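You operate a simulated robot arm through the tools that you are given. There is no shell and no other tool. Be economical: measure what you need, move in short steps, check, and stop when the job is done.

You run a simulated robot arm. Do the job below in one go: nothing can be reset, and whatever is moved stays where it is left.

JOB
Set the amplifier knobs by the blue amp card, then switch the green pedal on.

The check looks at the end state, three seconds after you hand in, the way a careful person would. Anything else that was tipped, shoved, dropped, spilled or broken makes it a failure.

ROBOT AND FRAMES
A 6-joint arm with a two-finger parallel gripper, fixed in place. Base frame: the origin is at the foot of the arm, x ahead of it, y to its left, z up. Readings come in m, degrees, newtons and seconds.
With the tool pointing down near the work surface it reaches from about 0.1 to 0.74 m from the base axis. Its first joint turns from -166.0 to 166.0 degrees. Payload 3.91 kg.
Tool frame: the origin (TCP) lies between the finger pads and is the grasp point; the fingertips stand 0.03 m ahead of it; z points along the fingers, y is the line along which they close. Largest opening 0.11 m; finger width 0.02, thickness 0.01; the body of the gripper, 0.048 by 0.112 m, starts 0.055 m behind the TCP.
Orientation is told as [roll, pitch, yaw] about the base's x, y, z axes, in that order, counted from this pose: with the fingers straight down and closing along the base's y, the tool's x points along the base's -x, its y along +y and its z along -z.

CONTROLS
- The arm moves only by the tool move_arm. Its argument "moves" is text: rows parted by semicolons, each of 6 numbers parted by spaces: the shift along the tool's x, y, z in m, then the turn, a rotation vector about the tool's x, y, z in degrees. In form: tx ty tz rx ry rz; .... A call has 1 to 8 rows; each row is the pose to reach, as a shift and turn from the pose commanded when the call began, along the tool's axes at that moment. "grip" is the closure, from 0 (fully open) to 1 (shut), set as the call begins (left out, the last holds). A row lasts 0.2 s, in which the tool goes at most 0.05 m and 8.6 degrees; a call with a longer step from one row to the next is refused whole, and so is a gripper value outside its range. Where a pose cannot be reached the arm comes as near as it can. A force on the tool above 40 N (or 10 N above the force at the start of the call, whichever is more), or a blocked arm, ends the call early, and 0.2 s more pass. The fingers move at their own pace (about 0.045 m/s each) and stop on an object; they squeeze with about 21 N. The grip force told is the motor's: it shows also when the fingers shut on nothing. Time passes only in rows, and 0.2 s behind the last, so rows that repeat a pose let the fingers close. It gives the time, the measured TCP pose, the force on the tool (base axes), the opening and the grip force at its end, in the units of the frame above (readings bear some noise).
- Cameras (640 x 400 px; columns grow to the right, rows downward): "scene" is fixed at [0.052, -0.6499, 1.5825]; the picture's right is [0.79, -0.61, 0.00], its down [-0.33, -0.43, -0.84] and it looks along [0.51, 0.67, -0.54] (base axes); focal length 315 px, centre (320, 200). "wrist" rides on the gripper at [-0.036, 0, -0.057] in the tool frame; the picture's right is [0.00, -1.00, 0.00], its down [0.97, 0.00, -0.24] and it looks along [0.24, 0.00, 0.97] (tool axes); focal length 218 px, centre (320, 200). There is no depth. A picture from a camera that has moved, and an enlarged one, comes with that camera's place and axes in the base frame and with its lens.
- snapshot(camera): a new picture of that camera. No time passes.
- raise_lower(by): slides the trunk up (or, below 0, down) by that many m; the arm rides with it, the base frame stays. It gives what a move gives, with no picture.
- zoom(camera, box): a new picture of the part [left, top, right, bottom] of that camera's present view, enlarged. No time passes.
- job_done(): hands the job in; it is judged then, once.

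Go step by step. Nothing tells you positions but the pictures and the camera data: compare them with the known pose of the tool, close in by small moves and look again before you grip or let go. The budget is 120 turns and 68 pictures, counting those below and the enlarged ones. Unless the task says otherwise, let go and move clear before handing in, and close with one line.

The tools are called as name(argument=value, ...) on one line, values as JSON. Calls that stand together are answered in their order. move_arm: Moves the arm, as the interface text tells. Its arguments: {"type":"object","properties":{"moves":{"type":"string"},"grip":{"type":"number"}},"required":["moves"]} The other tools are called the same way: raise_lower (by) slides the trunk up or down; snapshot (camera) takes a picture; zoom (camera, box) takes an enlarged picture of a part of a camera's view; job_done () hands the job in.

At the start:

```text
clock: 0.0
eef_pos: [0.2357, 0.3198, 1.1295]
tool_rot: [0.1, 0.1, 0.0]
wrist_force: [0.3, -0.8, -0.5]
grip_width: 0.1103
grip_force: 0.1
trunk travel left (down, up): [-0.525, 0.065]
```

scene: 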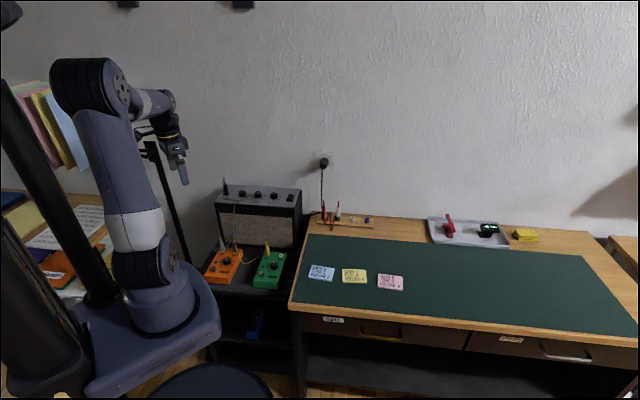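
wrist: 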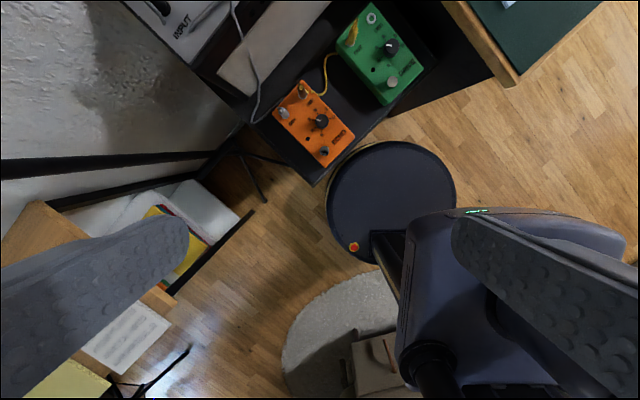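

I see an amp on a low stand with knobs on its top edge, the orange and green pedals before it, and three cards on the desk. I'll enlarge the cards and the amp.

zoom(camera="scene", box=[290, 250, 420, 300])

zoom(camera="scene", box=[200, 170, 320, 245])

zoom(camera="scene", box=[190, 230, 310, 305])

```text
4.92 times, centred on (355, 275) of scene
camera zoom: at [0.052, -0.6499, 1.5825], right [0.79, -0.61, 0.0], down [-0.33, -0.43, -0.84], along [0.51, 0.67, -0.54], focal length 1551 px, centre (148, -169)
```

zoom: 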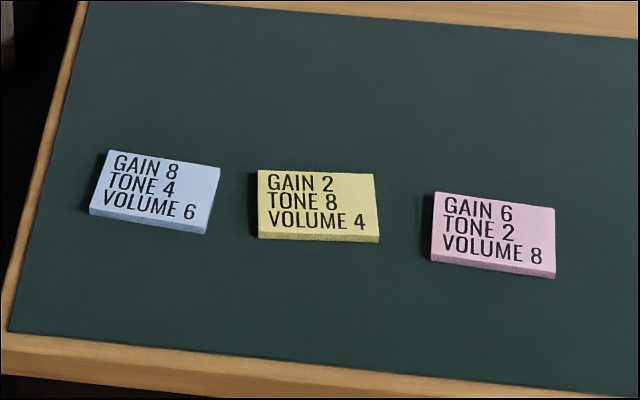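

```text
5.33 times, centred on (260, 208) of scene
camera zoom: at [0.052, -0.6499, 1.5825], right [0.79, -0.61, 0.0], down [-0.33, -0.43, -0.84], along [0.51, 0.67, -0.54], focal length 1680 px, centre (640, 160)
```

zoom: 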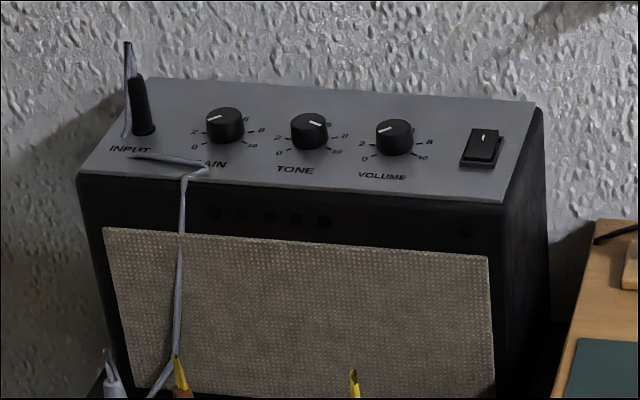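

```text
5.33 times, centred on (250, 268) of scene
camera zoom: at [0.052, -0.6499, 1.5825], right [0.79, -0.61, 0.0], down [-0.33, -0.43, -0.84], along [0.51, 0.67, -0.54], focal length 1680 px, centre (693, -160)
```

zoom: 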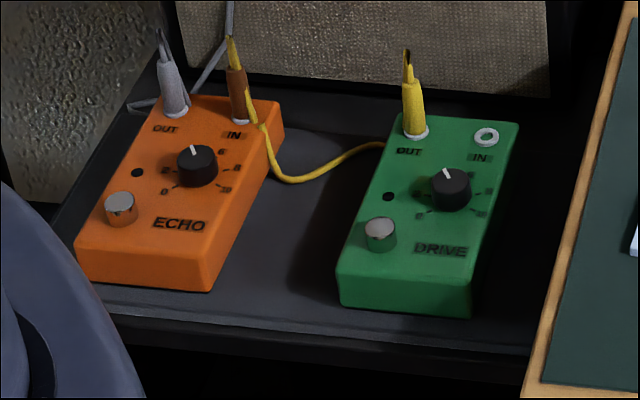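

The blue card reads gain 8, tone 4, volume 6. The amp knobs look to be around (0.5, 0.4, 0.9), so I'll move the wrist camera above them, staying high.

move_arm(moves="-0.045 0.01 0 0 0 0; -0.09 0.02 0 0 0 0; -0.135 0.03 0 0 0 0; -0.18 0.035 0 0 0 0; -0.22 0.04 0 0 0 0; -0.22 0.04 0 0 0 0")

snapshot(camera="wrist")

```text
clock: 1.4
eef_pos: [0.4588, 0.3616, 1.1294]
tool_rot: [0.0, 0.0, 0.0]
wrist_force: [0.2, -0.2, -0.4]
grip_width: 0.11
grip_force: 0.1
trunk travel left (down, up): [-0.525, 0.065]
```

```text
62 pictures are left
camera wrist: at [0.494, 0.3602, 1.1865], right [0.0, -1.0, 0.0], down [-0.97, 0.0, 0.24], along [-0.24, 0.0, -0.97], focal length 218 px, centre (320, 200)
```

wrist: 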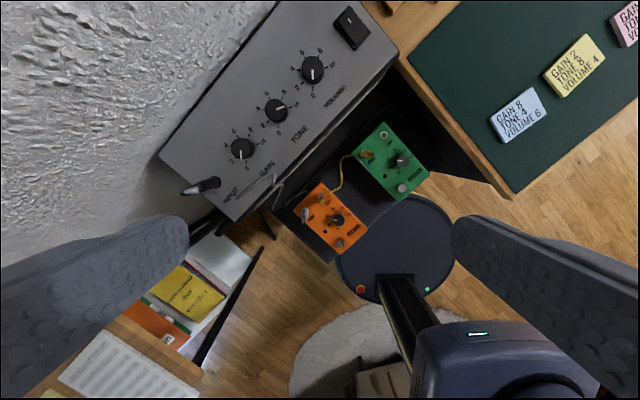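

zoom(camera="wrist", box=[200, 30, 360, 190])

```text
2.50 times, centred on (280, 110) of wrist
camera zoom: at [0.494, 0.3602, 1.1865], right [0.0, -1.0, 0.0], down [-0.97, 0.0, 0.24], along [-0.24, 0.0, -0.97], focal length 546 px, centre (420, 425)
```

zoom: 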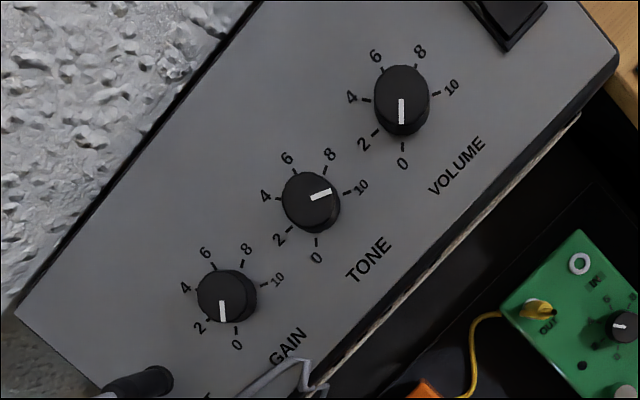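

Volume knob is near (0.585, 0.368, 0.90), tone (0.54, 0.413), gain (0.493, 0.459). They're currently at about 0, 9 and 0 on a 270° scale. I'll partly close the fingers and come above the volume knob for a closer view.

move_arm(moves="-0.045 0.002 0 0 0 0; -0.09 0.004 0 0 0 0; -0.126 0.007 0 0 0 0; -0.126 0.007 0.045 0 0 0; -0.126 0.007 0.09 0 0 0; -0.126 0.007 0.12 0 0 0; -0.126 0.007 0.12 0 0 0", grip=0.5)

snapshot(camera="wrist")

snapshot(camera="scene")

```text
clock: 3.0
eef_pos: [0.5816, 0.3674, 1.0085]
tool_rot: [0.1, 0.0, 0.0]
wrist_force: [-0.1, -0.2, -0.6]
grip_width: 0.0547
grip_force: 0.2
trunk travel left (down, up): [-0.525, 0.065]
```

```text
60 pictures are left
camera wrist: at [0.617, 0.3673, 1.0667], right [0.0, -1.0, 0.0], down [-0.97, 0.0, 0.24], along [-0.24, 0.0, -0.97], focal length 218 px, centre (320, 200)
```

wrist: 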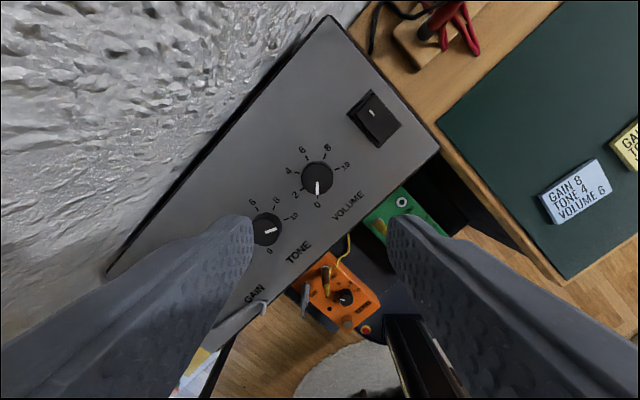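

```text
59 pictures are left
```

scene: 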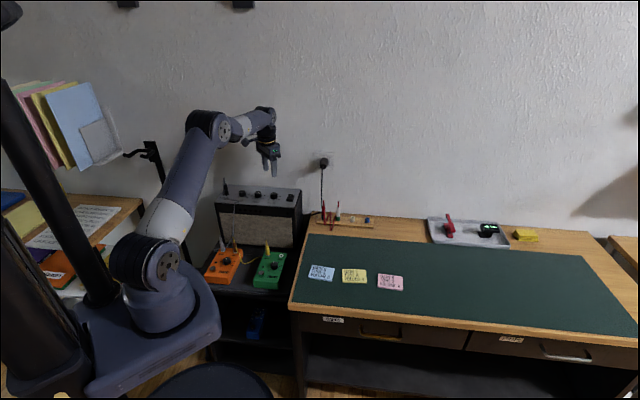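

The knob tops come out at z≈0.886, with volume at about (0.592, 0.369). I'll close in above it.

move_arm(moves="-0.010 0.002 0.025 0 0 0; -0.010 0.002 0.05 0 0 0; -0.010 0.002 0.06 0 0 0; -0.010 0.002 0.06 0 0 0")

snapshot(camera="wrist")

```text
clock: 4.0
eef_pos: [0.5917, 0.3681, 0.9485]
tool_rot: [0.1, 0.0, 0.0]
wrist_force: [-0.2, -0.9, 0.5]
grip_width: 0.055
grip_force: 0.0
trunk travel left (down, up): [-0.525, 0.065]
```

```text
58 pictures are left
camera wrist: at [0.6273, 0.3684, 1.0059], right [0.0, -1.0, 0.0], down [-0.97, 0.0, 0.24], along [-0.24, 0.0, -0.97], focal length 218 px, centre (320, 200)
```

wrist: 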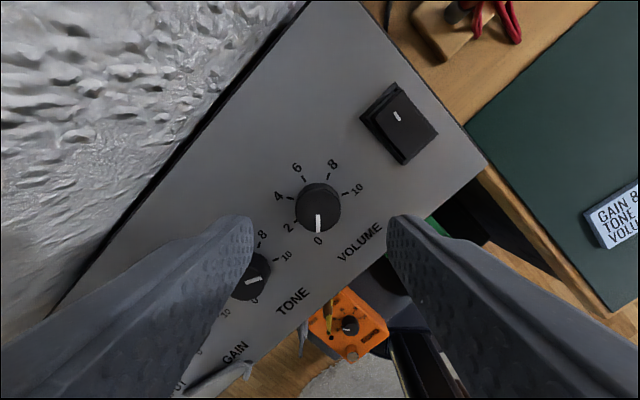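

zoom(camera="wrist", box=[260, 150, 380, 225])

zoom(camera="wrist", box=[200, 230, 320, 305])

```text
5.33 times, centred on (320, 188) of wrist
camera zoom: at [0.6273, 0.3684, 1.0059], right [0.0, -1.0, 0.0], down [-0.97, 0.0, 0.24], along [-0.24, 0.0, -0.97], focal length 1164 px, centre (320, 267)
```

zoom: 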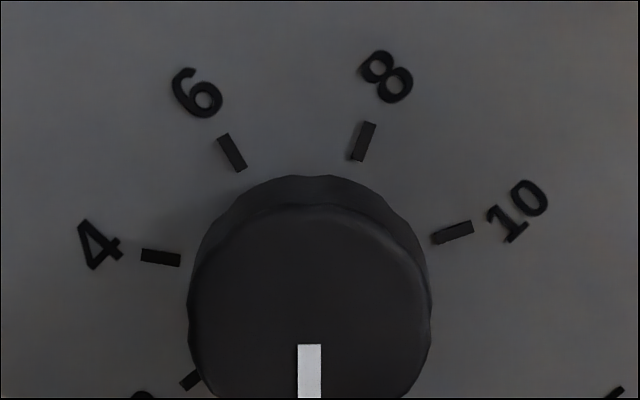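

```text
5.33 times, centred on (260, 268) of wrist
camera zoom: at [0.6273, 0.3684, 1.0059], right [0.0, -1.0, 0.0], down [-0.97, 0.0, 0.24], along [-0.24, 0.0, -0.97], focal length 1164 px, centre (640, -160)
```

zoom: 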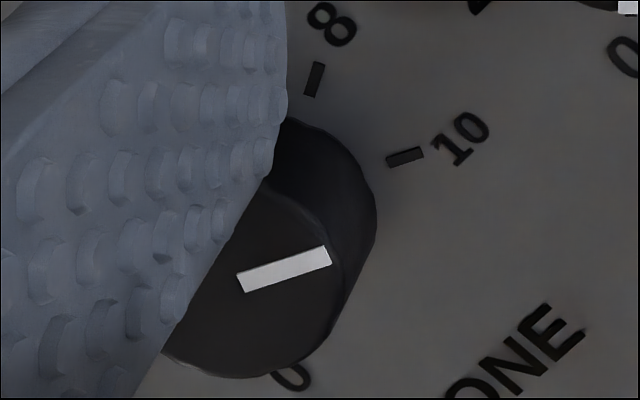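

The scale measures out at about 50.5° per two marks, with 0 pointing along −x. Volume needs about 150° clockwise to reach 6. I'll turn the tool counter-clockwise first so there's room for the clockwise sweep.

move_arm(moves="0 0.0015 0 0 0 -8.5; 0 0.0015 0 0 0 -17; 0 0.0015 0 0 0 -25.5; 0 0.0015 0 0 0 -34; 0 0.0015 0 0 0 -42.5; 0 0.0015 0 0 0 -51; 0 0.0015 0 0 0 -59.5; 0 0.0015 0 0 0 -68")

move_arm(moves="0 0 0 0 0 -7; 0 0 0 0 0 -7")

snapshot(camera="wrist")

```text
clock: 5.8
eef_pos: [0.5922, 0.3702, 0.9485]
tool_rot: [0.0, 0.1, 68.0]
wrist_force: [0.1, -0.4, -0.6]
grip_width: 0.055
grip_force: 0.1
trunk travel left (down, up): [-0.525, 0.065]
```

```text
clock: 6.4
eef_pos: [0.5919, 0.3709, 0.9498]
tool_rot: [0.0, 0.0, 75.2]
wrist_force: [0.3, 0.0, 0.3]
grip_width: 0.055
grip_force: 0.0
trunk travel left (down, up): [-0.525, 0.065]
```

```text
55 pictures are left
camera wrist: at [0.601, 0.4052, 1.007], right [0.97, -0.26, 0.0], down [-0.25, -0.94, 0.24], along [-0.06, -0.23, -0.97], focal length 218 px, centre (320, 200)
```

wrist: 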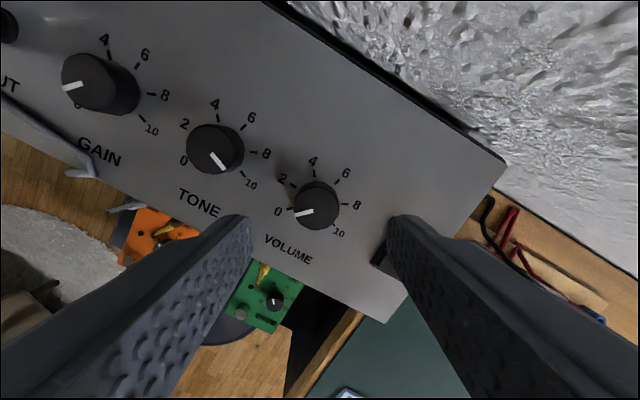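

zoom(camera="wrist", box=[240, 155, 400, 255])

```text
4.00 times, centred on (320, 205) of wrist
camera zoom: at [0.601, 0.4052, 1.007], right [0.97, -0.26, 0.0], down [-0.25, -0.94, 0.24], along [-0.06, -0.23, -0.97], focal length 873 px, centre (320, 180)
```

zoom: 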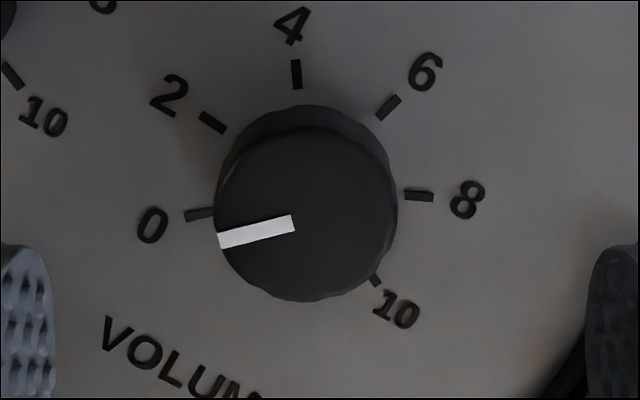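

Knob diameter is about 26 mm. I'll correct by 2 mm, narrow the opening slightly, and lower so the tips straddle the knob.

move_arm(moves="0 0.0021 0 0 0 0; 0 0.0021 0.012 0 0 0; 0 0.0021 0.024 0 0 0; 0 0.0021 0.034 0 0 0; 0 0.0021 0.044 0 0 0; 0 0.0021 0.044 0 0 0", grip=0.58)

snapshot(camera="wrist")

```text
clock: 7.8
eef_pos: [0.5904, 0.3713, 0.9054]
tool_rot: [0.0, 0.0, 75.0]
wrist_force: [-0.1, -0.3, -0.3]
grip_width: 0.0462
grip_force: 0.1
trunk travel left (down, up): [-0.525, 0.065]
```

```text
53 pictures are left
camera wrist: at [0.5988, 0.4059, 0.9626], right [0.97, -0.26, 0.0], down [-0.25, -0.94, 0.24], along [-0.06, -0.23, -0.97], focal length 218 px, centre (320, 200)
```

wrist: 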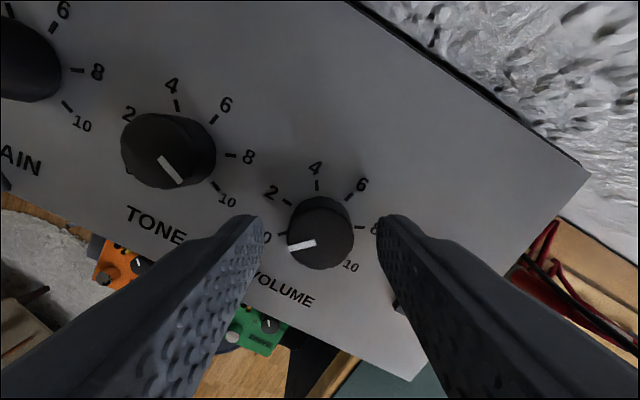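

zoom(camera="wrist", box=[240, 185, 400, 285])

```text
4.00 times, centred on (320, 235) of wrist
camera zoom: at [0.5988, 0.4059, 0.9626], right [0.97, -0.26, 0.0], down [-0.25, -0.94, 0.24], along [-0.06, -0.23, -0.97], focal length 873 px, centre (320, 60)
```

zoom: 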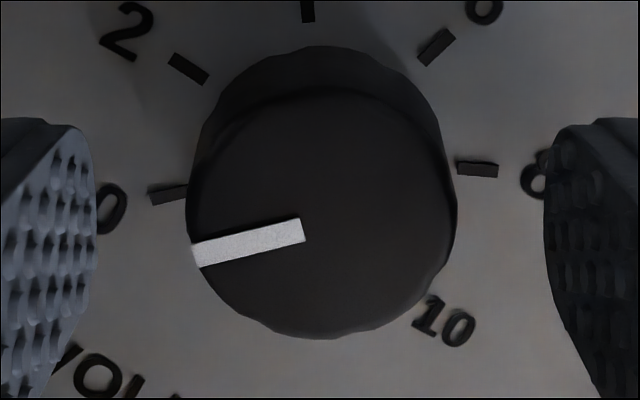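

Accounting for the camera's small along-tool bias, the knob looks centred. Closing on it.

move_arm(moves="0 0 0 0 0 0; 0 0 0 0 0 0; 0 0 0 0 0 0", grip=1)

```text
clock: 8.6
eef_pos: [0.5899, 0.3714, 0.9056]
tool_rot: [0.0, 0.0, 75.0]
wrist_force: [0.8, 0.2, -1.5]
grip_width: 0.0278
grip_force: 45.0
trunk travel left (down, up): [-0.525, 0.065]
```

Gripped cleanly with little side force. Turning clockwise.

move_arm(moves="0 0 0 0 0 8.5; 0 0 0 0 0 17; 0 0 0 0 0 25.5; 0 0 0 0 0 34; 0 0 0 0 0 42.5; 0 0 0 0 0 51")

snapshot(camera="wrist")

```text
clock: 10.0
eef_pos: [0.5916, 0.3707, 0.9056]
tool_rot: [-0.1, -0.2, 23.7]
wrist_force: [9.8, -2.6, 2.8]
grip_width: 0.0275
grip_force: 44.9
trunk travel left (down, up): [-0.525, 0.065]
```

```text
51 pictures are left
camera wrist: at [0.6234, 0.3847, 0.9628], right [0.4, -0.92, 0.0], down [-0.89, -0.39, 0.24], along [-0.22, -0.1, -0.97], focal length 218 px, centre (320, 200)
```

wrist: 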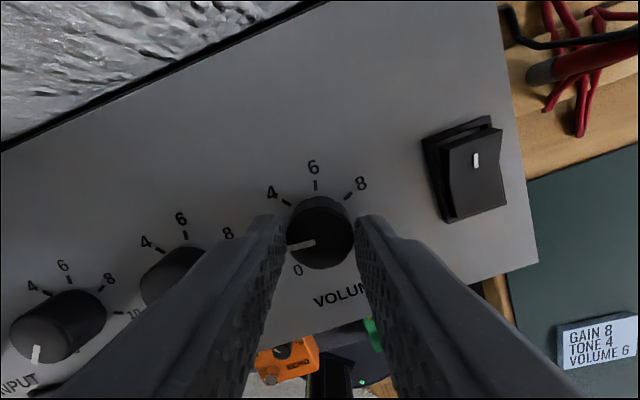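

The knob follows the tool. I'll relieve the small side load by shifting about 1.5 mm in +x and keep turning.

move_arm(moves="-0.0014 -0.0004 0 0 0 8.5; -0.0014 -0.0004 0 0 0 17; -0.0014 -0.0004 0 0 0 25.5; -0.0014 -0.0004 0 0 0 34; -0.0014 -0.0004 0 0 0 42.5; -0.0014 -0.0004 0 0 0 51")

```text
clock: 11.4
eef_pos: [0.5905, 0.3707, 0.9071]
tool_rot: [0.0, 0.0, -27.1]
wrist_force: [0.6, -16.7, 8.1]
grip_width: 0.0276
grip_force: 44.9
trunk travel left (down, up): [-0.525, 0.065]
```

move_arm(moves="-0.0007 -0.0014 0 0 0 8; -0.0007 -0.0014 0 0 0 16; -0.0007 -0.0014 0 0 0 24; -0.0007 -0.0014 0 0 0 32; -0.0007 -0.0014 0 0 0 40; -0.0007 -0.0014 0 0 0 48; -0.0007 -0.0014 0 0 0 48")

zoom(camera="wrist", box=[240, 160, 400, 260])

```text
clock: 13.0
eef_pos: [0.5905, 0.3674, 0.9036]
tool_rot: [-0.1, -0.1, -75.2]
wrist_force: [-6.1, -15.3, 3.6]
grip_width: 0.0277
grip_force: 45.0
trunk travel left (down, up): [-0.525, 0.065]
```

```text
4.00 times, centred on (320, 210) of wrist
camera zoom: at [0.599, 0.3335, 0.9627], right [-0.97, -0.26, 0.0], down [-0.25, 0.94, 0.24], along [-0.06, 0.23, -0.97], focal length 873 px, centre (320, 160)
```

zoom: 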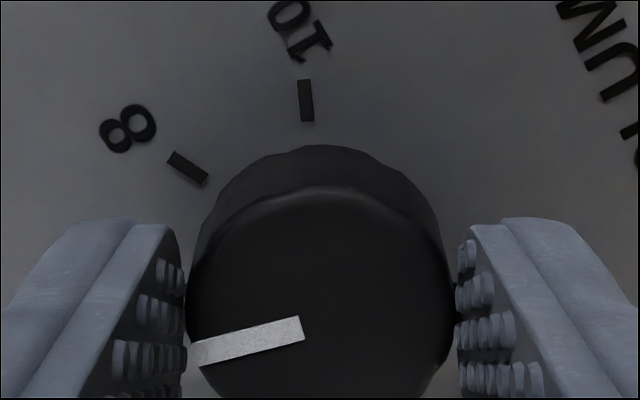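

Volume turned by ~150°. I'll let go, rise, and check the pointer.

move_arm(moves="0 0 0 0 0 0; 0 0 0 0 0 0; 0 0 -0.02 0 0 0; 0 0 -0.045 0 0 0; 0 0 -0.055 0 0 0; 0 0 -0.055 0 0 0", grip=0.55)

zoom(camera="wrist", box=[240, 150, 400, 250])

snapshot(camera="wrist")

```text
clock: 14.4
eef_pos: [0.5907, 0.3694, 0.9602]
tool_rot: [0.0, 0.0, -75.0]
wrist_force: [0.3, -0.5, -0.4]
grip_width: 0.0493
grip_force: 0.0
trunk travel left (down, up): [-0.525, 0.065]
```

```text
4.00 times, centred on (320, 200) of wrist
camera zoom: at [0.5998, 0.3344, 1.0175], right [-0.97, -0.26, 0.0], down [-0.25, 0.94, 0.24], along [-0.06, 0.23, -0.97], focal length 873 px, centre (320, 200)
```

zoom: 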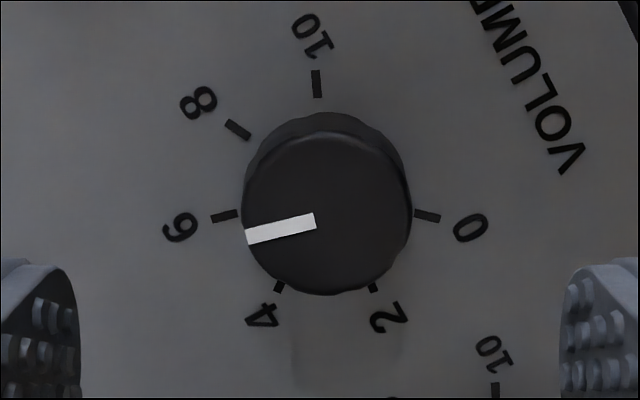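

```text
48 pictures are left
camera wrist: at [0.5998, 0.3344, 1.0175], right [-0.97, -0.26, 0.0], down [-0.25, 0.94, 0.24], along [-0.06, 0.23, -0.97], focal length 218 px, centre (320, 200)
```

wrist: 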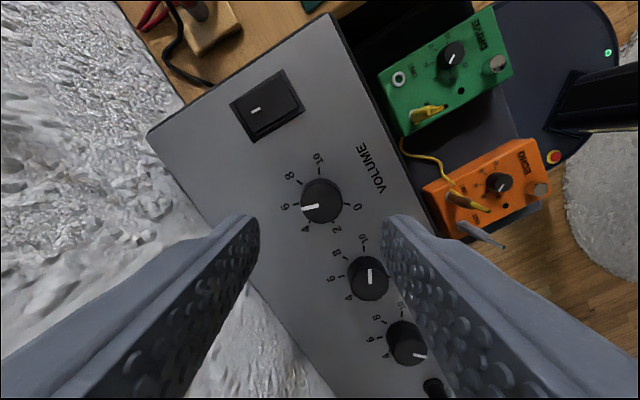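

Volume reads 6. Tone points at 10 now and needs ~151° counter-clockwise to 4, and the tool is already at −75°, so I'll move over the tone knob.

move_arm(moves="0.02 -0.012 0 0 0 0; 0.04 -0.024 0 0 0 0; 0.0597 -0.0349 0 0 0 0; 0.0597 -0.0349 0 0 0 0")

zoom(camera="wrist", box=[240, 150, 400, 250])

```text
clock: 15.4
eef_pos: [0.5414, 0.4179, 0.9587]
tool_rot: [0.1, 0.1, -75.0]
wrist_force: [-0.4, -0.7, 0.3]
grip_width: 0.0494
grip_force: 0.0
trunk travel left (down, up): [-0.525, 0.065]
```

```text
4.00 times, centred on (320, 200) of wrist
camera zoom: at [0.5511, 0.3828, 1.016], right [-0.97, -0.26, 0.0], down [-0.25, 0.94, 0.24], along [-0.06, 0.23, -0.97], focal length 873 px, centre (320, 200)
```

zoom: 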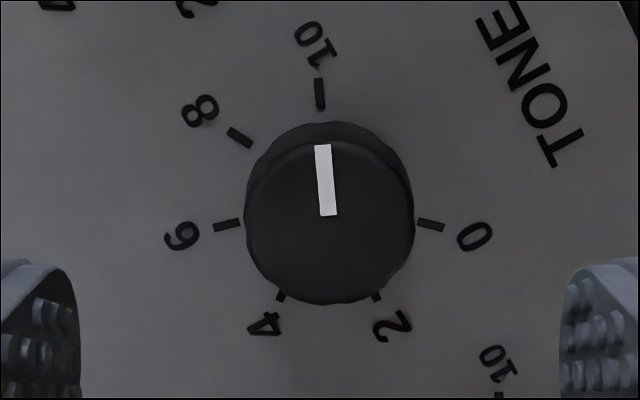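

The tone scale is identical and its pointer sits on 10. I'll apply a small correction, informed by the side loads on the last knob, and descend.

move_arm(moves="0.0028 -0.0014 0 0 0 0; 0.0028 -0.0014 0.02 0 0 0; 0.0028 -0.0014 0.035 0 0 0; 0.0028 -0.0014 0.045 0 0 0; 0.0028 -0.0014 0.053 0 0 0; 0.0028 -0.0014 0.053 0 0 0", grip=0.58)

zoom(camera="wrist", box=[240, 185, 400, 285])

```text
clock: 16.8
eef_pos: [0.541, 0.4198, 0.907]
tool_rot: [0.0, 0.0, -74.9]
wrist_force: [0.9, -0.8, -0.1]
grip_width: 0.0459
grip_force: 0.0
trunk travel left (down, up): [-0.525, 0.065]
```

```text
4.00 times, centred on (320, 235) of wrist
camera zoom: at [0.5495, 0.3856, 0.9642], right [-0.97, -0.26, 0.0], down [-0.25, 0.94, 0.24], along [-0.06, 0.23, -0.97], focal length 873 px, centre (320, 60)
```

zoom: 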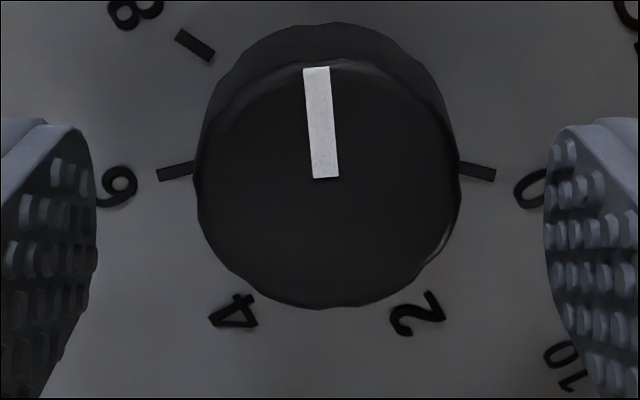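

move_arm(moves="-0.0006 -0.0007 0.001 0 0 0; -0.0006 -0.0007 0.001 0 0 0; -0.0006 -0.0007 0.001 0 0 0; -0.0006 -0.0007 0.001 0 0 0", grip=1)

move_arm(moves="0 0 0 0 0 -8.5; 0 0 0 0 0 -17; 0 0 0 0 0 -25.5; 0 0 0 0 0 -34; 0 0 0 0 0 -42.5; 0 0 0 0 0 -51")

```text
clock: 17.8
eef_pos: [0.5401, 0.4206, 0.9064]
tool_rot: [-0.1, 0.0, -75.0]
wrist_force: [-1.5, -0.7, 0.6]
grip_width: 0.0278
grip_force: 45.5
trunk travel left (down, up): [-0.525, 0.065]
```

```text
clock: 19.2
eef_pos: [0.5397, 0.4196, 0.906]
tool_rot: [-0.1, 0.0, -23.9]
wrist_force: [-3.0, -2.5, 2.0]
grip_width: 0.0276
grip_force: 44.5
trunk travel left (down, up): [-0.525, 0.065]
```

Side loads stay low. Continuing to a total of ~151.5°.

move_arm(moves="0 0 0 0 0 -8.5; 0 0 0 0 0 -17; 0 0 0 0 0 -25.5; 0 0 0 0 0 -34; 0 0 0 0 0 -42.5; 0 0 0 0 0 -51")

move_arm(moves="0 0 0 0 0 -8.5; 0 0 0 0 0 -17; 0 0 0 0 0 -25.5; 0 0 0 0 0 -34; 0 0 0 0 0 -42; 0 0 0 0 0 -49.5; 0 0 0 0 0 -49.5")

move_arm(moves="0 0 0 0 0 0; 0 0 0 0 0 0; 0 0 -0.02 0 0 0; 0 0 -0.045 0 0 0; 0 0 -0.055 0 0 0; 0 0 -0.055 0 0 0", grip=0.55)

zoom(camera="wrist", box=[240, 150, 400, 250])

snapshot(camera="wrist")

```text
clock: 20.6
eef_pos: [0.5393, 0.4188, 0.9062]
tool_rot: [0.0, 0.2, 27.1]
wrist_force: [-4.7, -8.0, -3.9]
grip_width: 0.0277
grip_force: 44.6
trunk travel left (down, up): [-0.525, 0.065]
```

```text
clock: 22.2
eef_pos: [0.5406, 0.4193, 0.907]
tool_rot: [-0.1, -0.1, 76.5]
wrist_force: [-0.1, -14.2, -2.7]
grip_width: 0.0277
grip_force: 45.0
trunk travel left (down, up): [-0.525, 0.065]
```

```text
clock: 23.6
eef_pos: [0.539, 0.4207, 0.9608]
tool_rot: [0.0, 0.0, 76.6]
wrist_force: [0.0, 0.2, -0.2]
grip_width: 0.0493
grip_force: 0.1
trunk travel left (down, up): [-0.525, 0.065]
```

```text
4.00 times, centred on (320, 200) of wrist
camera zoom: at [0.5473, 0.4551, 1.0185], right [0.97, -0.23, 0.0], down [-0.23, -0.94, 0.24], along [-0.06, -0.23, -0.97], focal length 873 px, centre (320, 200)
```

zoom: 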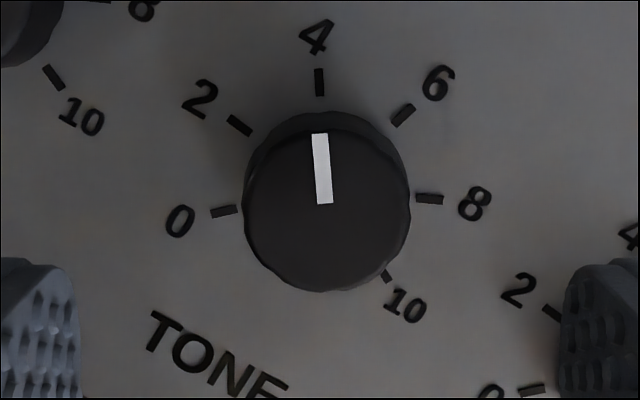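

```text
44 pictures are left
camera wrist: at [0.5473, 0.4551, 1.0185], right [0.97, -0.23, 0.0], down [-0.23, -0.94, 0.24], along [-0.06, -0.23, -0.97], focal length 218 px, centre (320, 200)
```

wrist: 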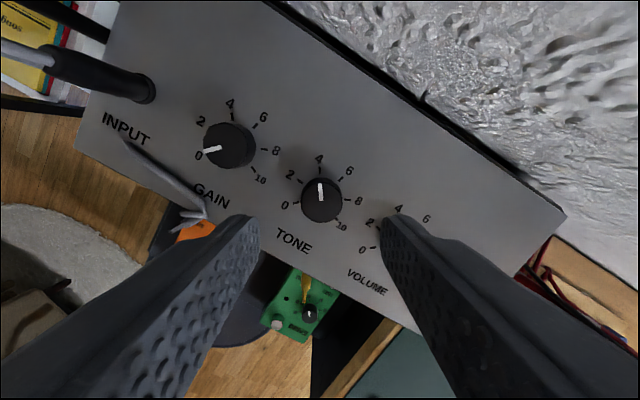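

Tone reads 4. Gain needs ~202° clockwise to 8, done in two strokes with the gripper kept across the row, clear of the input plug and cable. I'll move over gain while higher and rotate there.

move_arm(moves="0 0 -0.04 0 0 0; -0.012 0.02 -0.04 0 0 8; -0.024 0.04 -0.04 0 0 16; -0.0371 0.0603 -0.04 0 0 24; -0.0371 0.0603 -0.04 0 0 32; -0.0371 0.0603 -0.04 0 0 40; -0.0371 0.0603 -0.04 0 0 48; -0.0371 0.0603 -0.04 0 0 56")

move_arm(moves="0 0 0 0 0 8; 0 0 0 0 0 16.6; 0 0 0 0 0 16.6")

snapshot(camera="wrist")

zoom(camera="wrist", box=[240, 150, 400, 250])

zoom(camera="scene", box=[200, 130, 320, 205])

```text
clock: 25.4
eef_pos: [0.4885, 0.4704, 1.0016]
tool_rot: [-0.1, 0.0, 20.3]
wrist_force: [0.3, 0.4, -0.1]
grip_width: 0.0493
grip_force: 0.0
trunk travel left (down, up): [-0.525, 0.065]
```

```text
clock: 26.2
eef_pos: [0.4904, 0.4699, 1.0004]
tool_rot: [0.0, 0.2, 3.8]
wrist_force: [0.9, -0.4, 0.0]
grip_width: 0.0494
grip_force: 0.0
trunk travel left (down, up): [-0.525, 0.065]
```

```text
43 pictures are left
camera wrist: at [0.5252, 0.4725, 1.0582], right [0.07, -1.0, 0.0], down [-0.97, -0.06, 0.24], along [-0.24, -0.02, -0.97], focal length 218 px, centre (320, 200)
```

wrist: 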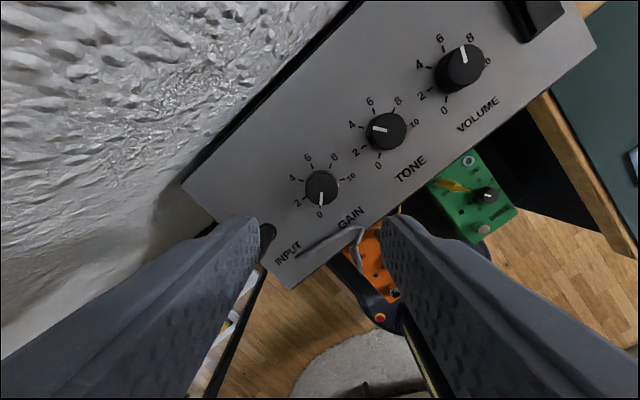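

```text
4.00 times, centred on (320, 200) of wrist
camera zoom: at [0.5252, 0.4725, 1.0582], right [0.07, -1.0, 0.0], down [-0.97, -0.06, 0.24], along [-0.24, -0.02, -0.97], focal length 873 px, centre (320, 200)
```

zoom: 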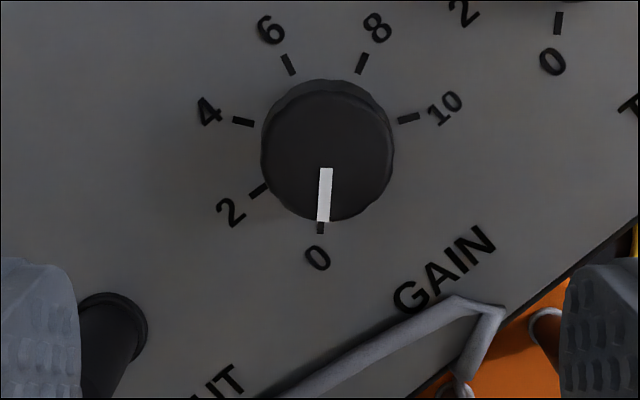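

```text
5.33 times, centred on (260, 168) of scene
camera zoom: at [0.052, -0.6499, 1.5825], right [0.79, -0.61, 0.0], down [-0.33, -0.43, -0.84], along [0.51, 0.67, -0.54], focal length 1680 px, centre (640, 373)
```

zoom: 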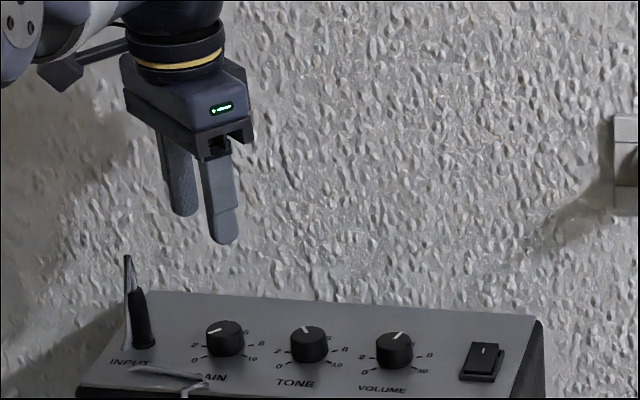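

Gain points at 0, and the cable lies ~4 cm from the knob, clear of the fingers if I keep the opening small. Descending partway with a small correction.

move_arm(moves="0 -0.0016 0.02 0 0 0; 0 -0.0016 0.04 0 0 0; 0 -0.0016 0.055 0 0 0; 0 -0.0016 0.055 0 0 0", grip=0.63)

snapshot(camera="wrist")

zoom(camera="wrist", box=[240, 150, 400, 250])

```text
clock: 27.2
eef_pos: [0.4897, 0.4687, 0.9457]
tool_rot: [0.0, 0.0, 3.9]
wrist_force: [0.0, -0.5, 0.2]
grip_width: 0.0406
grip_force: 0.1
trunk travel left (down, up): [-0.525, 0.065]
```

```text
40 pictures are left
camera wrist: at [0.525, 0.4707, 1.0028], right [0.07, -1.0, 0.0], down [-0.97, -0.07, 0.24], along [-0.24, -0.02, -0.97], focal length 218 px, centre (320, 200)
```

wrist: 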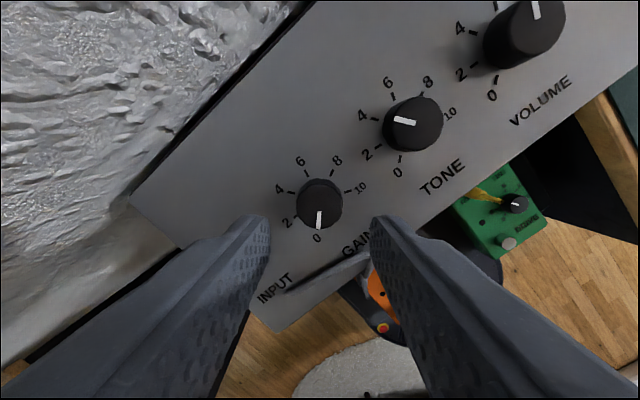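

```text
4.00 times, centred on (320, 200) of wrist
camera zoom: at [0.525, 0.4707, 1.0028], right [0.07, -1.0, 0.0], down [-0.97, -0.07, 0.24], along [-0.24, -0.02, -0.97], focal length 873 px, centre (320, 200)
```

zoom: 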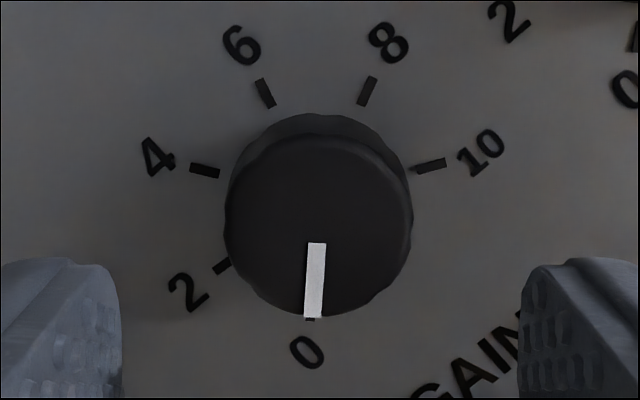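

move_arm(moves="0 0.0004 0.012 0 0 0; 0 0.0004 0.024 0 0 0; 0 0.0004 0.034 0 0 0; 0 0.0004 0.0405 0 0 0; 0 0.0004 0.0405 0 0 0")

snapshot(camera="wrist")

zoom(camera="scene", box=[200, 130, 320, 205])

```text
clock: 28.4
eef_pos: [0.4888, 0.4693, 0.9055]
tool_rot: [-0.1, 0.0, 3.9]
wrist_force: [-0.1, 0.2, 0.0]
grip_width: 0.0409
grip_force: 0.1
trunk travel left (down, up): [-0.525, 0.065]
```

```text
38 pictures are left
camera wrist: at [0.525, 0.4714, 0.9622], right [0.07, -1.0, 0.0], down [-0.97, -0.07, 0.24], along [-0.24, -0.02, -0.97], focal length 218 px, centre (320, 200)
```

wrist: 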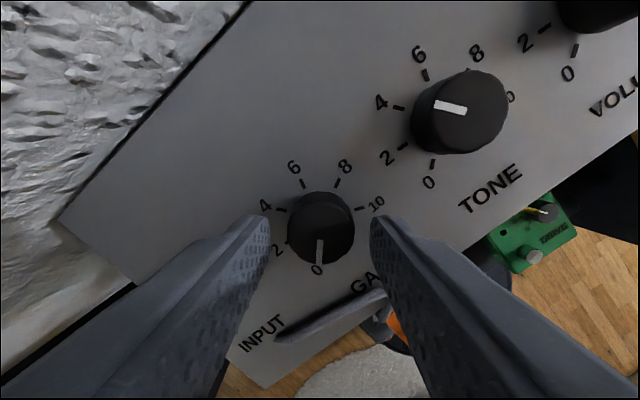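

```text
5.33 times, centred on (260, 168) of scene
camera zoom: at [0.052, -0.6499, 1.5825], right [0.79, -0.61, 0.0], down [-0.33, -0.43, -0.84], along [0.51, 0.67, -0.54], focal length 1680 px, centre (640, 373)
```

zoom: 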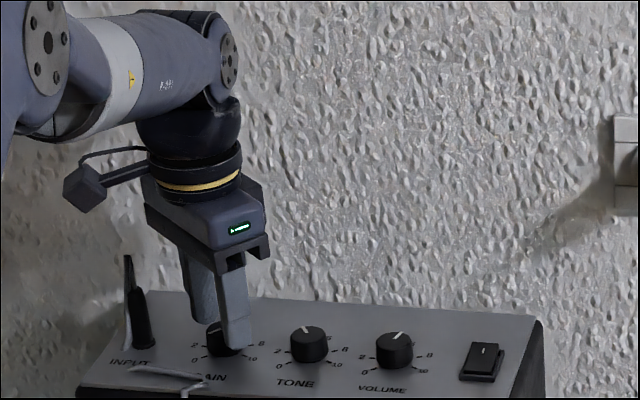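

Well centred. Closing and turning the first stroke.

move_arm(moves="0 0 0 0 0 0; 0 0 0 0 0 0; 0 0 0 0 0 0", grip=1)

move_arm(moves="0 0 0 0 0 8.5; 0 0 0 0 0 17; 0 0 0 0 0 25.5; 0 0 0 0 0 34; 0 0 0 0 0 42.5; 0 0 0 0 0 51")

snapshot(camera="wrist")

```text
clock: 29.2
eef_pos: [0.4893, 0.4691, 0.905]
tool_rot: [0.0, 0.0, 3.9]
wrist_force: [-0.8, -2.5, -1.2]
grip_width: 0.028
grip_force: 44.8
trunk travel left (down, up): [-0.525, 0.065]
```

```text
clock: 30.6
eef_pos: [0.4891, 0.47, 0.9057]
tool_rot: [0.0, 0.0, -47.2]
wrist_force: [4.5, 4.0, -8.7]
grip_width: 0.0279
grip_force: 45.2
trunk travel left (down, up): [-0.525, 0.065]
```

```text
36 pictures are left
camera wrist: at [0.5139, 0.4431, 0.9624], right [-0.73, -0.68, 0.0], down [-0.66, 0.71, 0.24], along [-0.16, 0.18, -0.97], focal length 218 px, centre (320, 200)
```

wrist: 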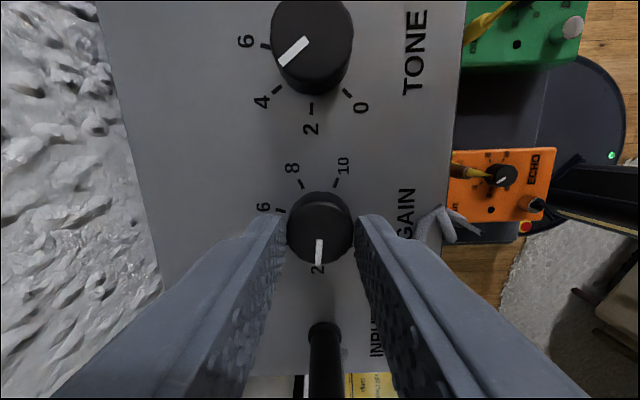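

Clear of cable and plug. Finishing the first stroke, then releasing and rising.

move_arm(moves="0 0 0 0 0 8.5; 0 0 0 0 0 17; 0 0 0 0 0 25.5; 0 0 0 0 0 34; 0 0 0 0 0 42.5; 0 0 0 0 0 50; 0 0 0 0 0 50")

move_arm(moves="0 0 0 0 0 0; 0 0 0 0 0 0; 0 0 -0.02 0 0 0; 0 0 -0.045 0 0 0; 0 0 -0.06 0 0 0; 0 0 -0.06 0 0 0", grip=0.63)

snapshot(camera="wrist")

zoom(camera="wrist", box=[240, 150, 400, 250])

```text
clock: 32.2
eef_pos: [0.4902, 0.4702, 0.905]
tool_rot: [-0.1, 0.0, -97.2]
wrist_force: [11.8, 13.9, -3.1]
grip_width: 0.0277
grip_force: 45.0
trunk travel left (down, up): [-0.525, 0.065]
```

```text
clock: 33.6
eef_pos: [0.49, 0.4687, 0.9639]
tool_rot: [-0.1, 0.0, -97.0]
wrist_force: [0.4, -0.4, 0.1]
grip_width: 0.0405
grip_force: 0.2
trunk travel left (down, up): [-0.525, 0.065]
```

```text
35 pictures are left
camera wrist: at [0.485, 0.4322, 1.0221], right [-0.99, 0.12, 0.0], down [0.12, 0.96, 0.24], along [0.03, 0.24, -0.97], focal length 218 px, centre (320, 200)
```

wrist: 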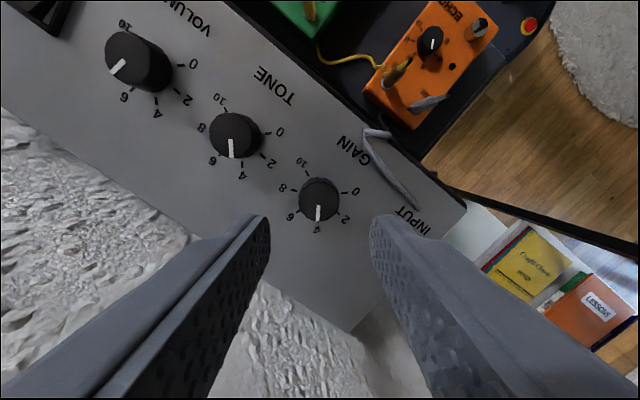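

```text
4.00 times, centred on (320, 200) of wrist
camera zoom: at [0.485, 0.4322, 1.0221], right [-0.99, 0.12, 0.0], down [0.12, 0.96, 0.24], along [0.03, 0.24, -0.97], focal length 873 px, centre (320, 200)
```

zoom: 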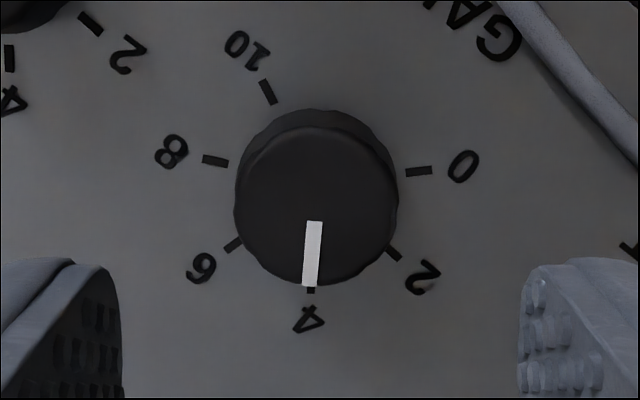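

Gain is at 4 after the first stroke. I'll turn the tool back while raised and take the second stroke.

move_arm(moves="0.0011 0.0009 0 0 0 -8.5; 0.0011 0.0009 0 0 0 -17; 0.0011 0.0009 0 0 0 -25.5; 0.0011 0.0009 0 0 0 -34; 0.0011 0.0009 0 0 0 -42.5; 0.0011 0.0009 0 0 0 -51; 0.0011 0.0009 0 0 0 -59.5; 0.0011 0.0009 0 0 0 -68")

move_arm(moves="0 0 0 0 0 -8.5; 0 0 0 0 0 -17; 0 0 0 0 0 -25.5; 0 0 0 0 0 -33; 0 0 0 0 0 -33")

zoom(camera="wrist", box=[240, 150, 400, 250])

```text
clock: 35.4
eef_pos: [0.4904, 0.4697, 0.9652]
tool_rot: [0.1, 0.0, -29.0]
wrist_force: [-0.7, 0.3, 0.2]
grip_width: 0.0409
grip_force: 0.2
trunk travel left (down, up): [-0.525, 0.065]
```

```text
clock: 36.6
eef_pos: [0.4908, 0.4701, 0.9665]
tool_rot: [0.1, -0.1, 4.0]
wrist_force: [0.4, -0.4, -0.5]
grip_width: 0.0406
grip_force: 0.0
trunk travel left (down, up): [-0.525, 0.065]
```

```text
4.00 times, centred on (320, 200) of wrist
camera zoom: at [0.5261, 0.4719, 1.0234], right [0.07, -1.0, 0.0], down [-0.97, -0.07, 0.24], along [-0.24, -0.02, -0.97], focal length 873 px, centre (320, 200)
```

zoom: 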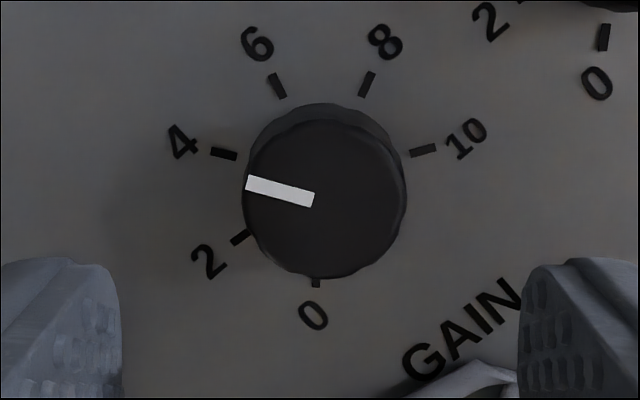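

move_arm(moves="0.0003 -0.0007 0.02 0 0 0; 0.0003 -0.0007 0.04 0 0 0; 0.0003 -0.0007 0.052 0 0 0; 0.0003 -0.0007 0.0605 0 0 0; 0.0003 -0.0007 0.0605 0 0 0")

move_arm(moves="0 0 0 0 0 0; 0 0 0 0 0 0; 0 0 0 0 0 0", grip=1)

move_arm(moves="0 0 0 0 0 8.5; 0 0 0 0 0 17; 0 0 0 0 0 25.5; 0 0 0 0 0 34; 0 0 0 0 0 42.5; 0 0 0 0 0 51")

move_arm(moves="0 0 0 0 0 8.5; 0 0 0 0 0 17; 0 0 0 0 0 25.5; 0 0 0 0 0 34; 0 0 0 0 0 42; 0 0 0 0 0 49; 0 0 0 0 0 49")

move_arm(moves="0 0 0 0 0 0; 0 0 0 0 0 0; 0 0 -0.02 0 0 0; 0 0 -0.045 0 0 0; 0 0 -0.06 0 0 0; 0 0 -0.06 0 0 0", grip=0.63)

zoom(camera="wrist", box=[240, 150, 400, 250])

snapshot(camera="wrist")

```text
clock: 37.8
eef_pos: [0.4896, 0.4695, 0.9054]
tool_rot: [0.0, -0.1, 3.9]
wrist_force: [0.4, -0.3, -0.2]
grip_width: 0.0407
grip_force: 0.1
trunk travel left (down, up): [-0.525, 0.065]
```

```text
clock: 38.6
eef_pos: [0.4899, 0.4695, 0.9058]
tool_rot: [-0.1, 0.0, 3.8]
wrist_force: [0.2, -0.5, -0.8]
grip_width: 0.0276
grip_force: 45.6
trunk travel left (down, up): [-0.525, 0.065]
```

```text
clock: 40.0
eef_pos: [0.4899, 0.4691, 0.9058]
tool_rot: [0.1, 0.0, -47.2]
wrist_force: [0.3, 2.4, 5.3]
grip_width: 0.0275
grip_force: 44.9
trunk travel left (down, up): [-0.525, 0.065]
```

```text
clock: 41.6
eef_pos: [0.4908, 0.4695, 0.906]
tool_rot: [0.1, 0.0, -96.1]
wrist_force: [1.9, 3.7, 9.3]
grip_width: 0.0277
grip_force: 45.7
trunk travel left (down, up): [-0.525, 0.065]
```

```text
clock: 43.0
eef_pos: [0.4911, 0.4703, 0.9644]
tool_rot: [0.0, 0.0, -96.1]
wrist_force: [-0.1, 0.3, 0.7]
grip_width: 0.0407
grip_force: 0.0
trunk travel left (down, up): [-0.525, 0.065]
```

```text
4.00 times, centred on (320, 200) of wrist
camera zoom: at [0.486, 0.4334, 1.0219], right [-0.99, 0.11, 0.0], down [0.1, 0.97, 0.24], along [0.03, 0.24, -0.97], focal length 873 px, centre (320, 200)
```

zoom: 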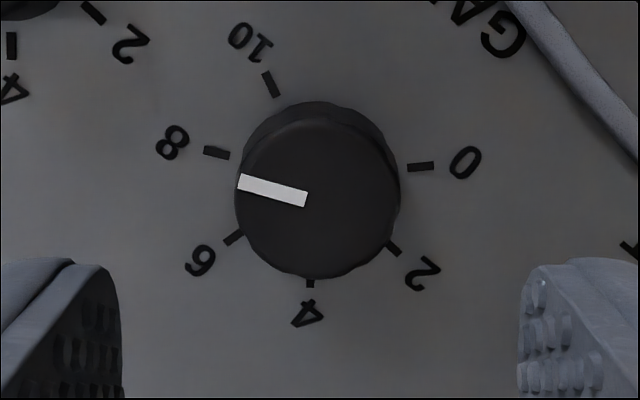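

```text
31 pictures are left
camera wrist: at [0.486, 0.4334, 1.0219], right [-0.99, 0.11, 0.0], down [0.1, 0.97, 0.24], along [0.03, 0.24, -0.97], focal length 218 px, centre (320, 200)
```

wrist: 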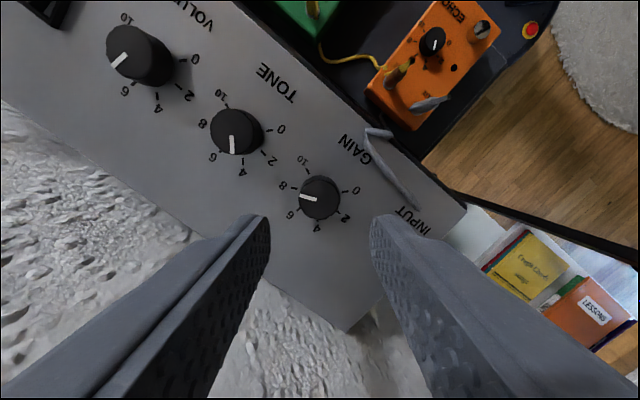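

Gain reads 8. Now I'll rise, move above the green pedal, and close the fingers to press its footswitch.

move_arm(moves="0 0 -0.045 0 0 0; 0 0 -0.085 0 0 0; -0.045 -0.01 -0.085 0 0 -8; -0.09 -0.02 -0.085 0 0 -16; -0.135 -0.03 -0.085 0 0 -24; -0.18 -0.04 -0.085 0 0 -32; -0.225 -0.048 -0.085 0 0 -40; -0.265 -0.055 -0.085 0 0 -48", grip=1)

move_arm(moves="0 0 0 0 0 -8; 0 0 0 0 0 -16; 0 0 0 0 0 -24; 0 0 0 0 0 -32; 0 0 0 0 0 -40; 0 0 0 0 0 -48; 0 0 0 0 0 -48")

snapshot(camera="wrist")

```text
clock: 44.8
eef_pos: [0.4053, 0.2093, 1.0493]
tool_rot: [0.1, 0.0, -47.9]
wrist_force: [0.0, 0.7, -0.5]
grip_width: 0.0
grip_force: 21.5
trunk travel left (down, up): [-0.525, 0.065]
```

```text
clock: 46.4
eef_pos: [0.4059, 0.2123, 1.0506]
tool_rot: [-0.1, 0.0, -0.1]
wrist_force: [-0.4, -0.1, 0.3]
grip_width: 0.0
grip_force: 21.5
trunk travel left (down, up): [-0.525, 0.065]
```

```text
30 pictures are left
camera wrist: at [0.4426, 0.2115, 1.1074], right [0.0, -1.0, 0.0], down [-0.97, 0.0, 0.24], along [-0.24, 0.0, -0.97], focal length 218 px, centre (320, 200)
```

wrist: 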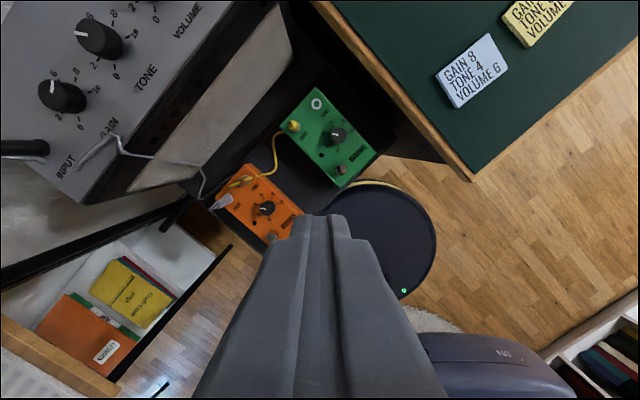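

move_arm(moves="0.005 -0.04 0.02 0 0 0; 0.005 -0.04 0.065 0 0 0; 0.005 -0.04 0.11 0 0 0; 0.005 -0.04 0.155 0 0 0; 0.005 -0.04 0.2 0 0 0; 0.005 -0.04 0.245 0 0 0; 0.005 -0.04 0.245 0 0 0")

snapshot(camera="wrist")

zoom(camera="scene", box=[190, 230, 310, 305])

```text
clock: 48.0
eef_pos: [0.4038, 0.1727, 0.8064]
tool_rot: [0.0, 0.1, -0.1]
wrist_force: [-0.5, 0.4, -0.1]
grip_width: 0.0
grip_force: 20.5
trunk travel left (down, up): [-0.525, 0.065]
```

```text
29 pictures are left
camera wrist: at [0.4393, 0.1722, 0.8646], right [0.0, -1.0, 0.0], down [-0.97, 0.0, 0.24], along [-0.24, 0.0, -0.97], focal length 218 px, centre (320, 200)
```

wrist: 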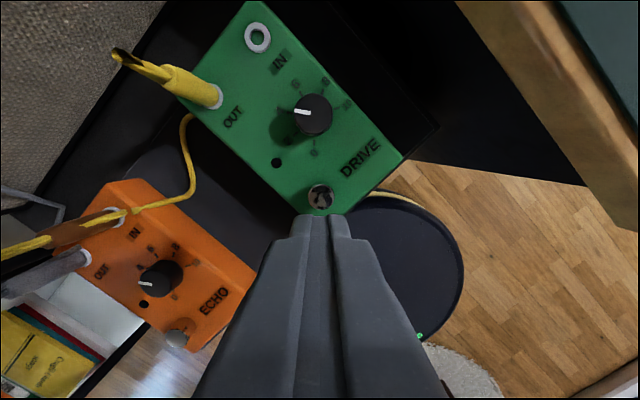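

```text
5.33 times, centred on (250, 268) of scene
camera zoom: at [0.052, -0.6499, 1.5825], right [0.79, -0.61, 0.0], down [-0.33, -0.43, -0.84], along [0.51, 0.67, -0.54], focal length 1680 px, centre (693, -160)
```

zoom: 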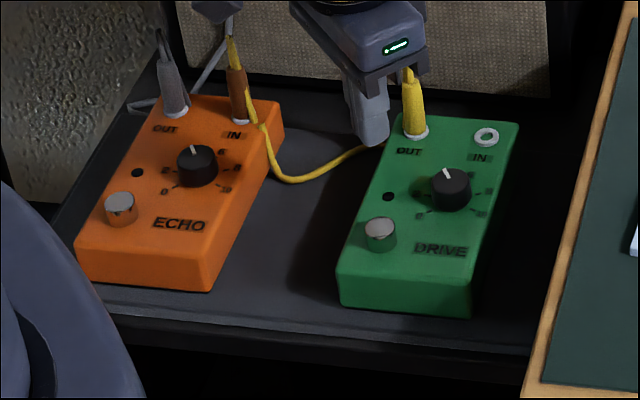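

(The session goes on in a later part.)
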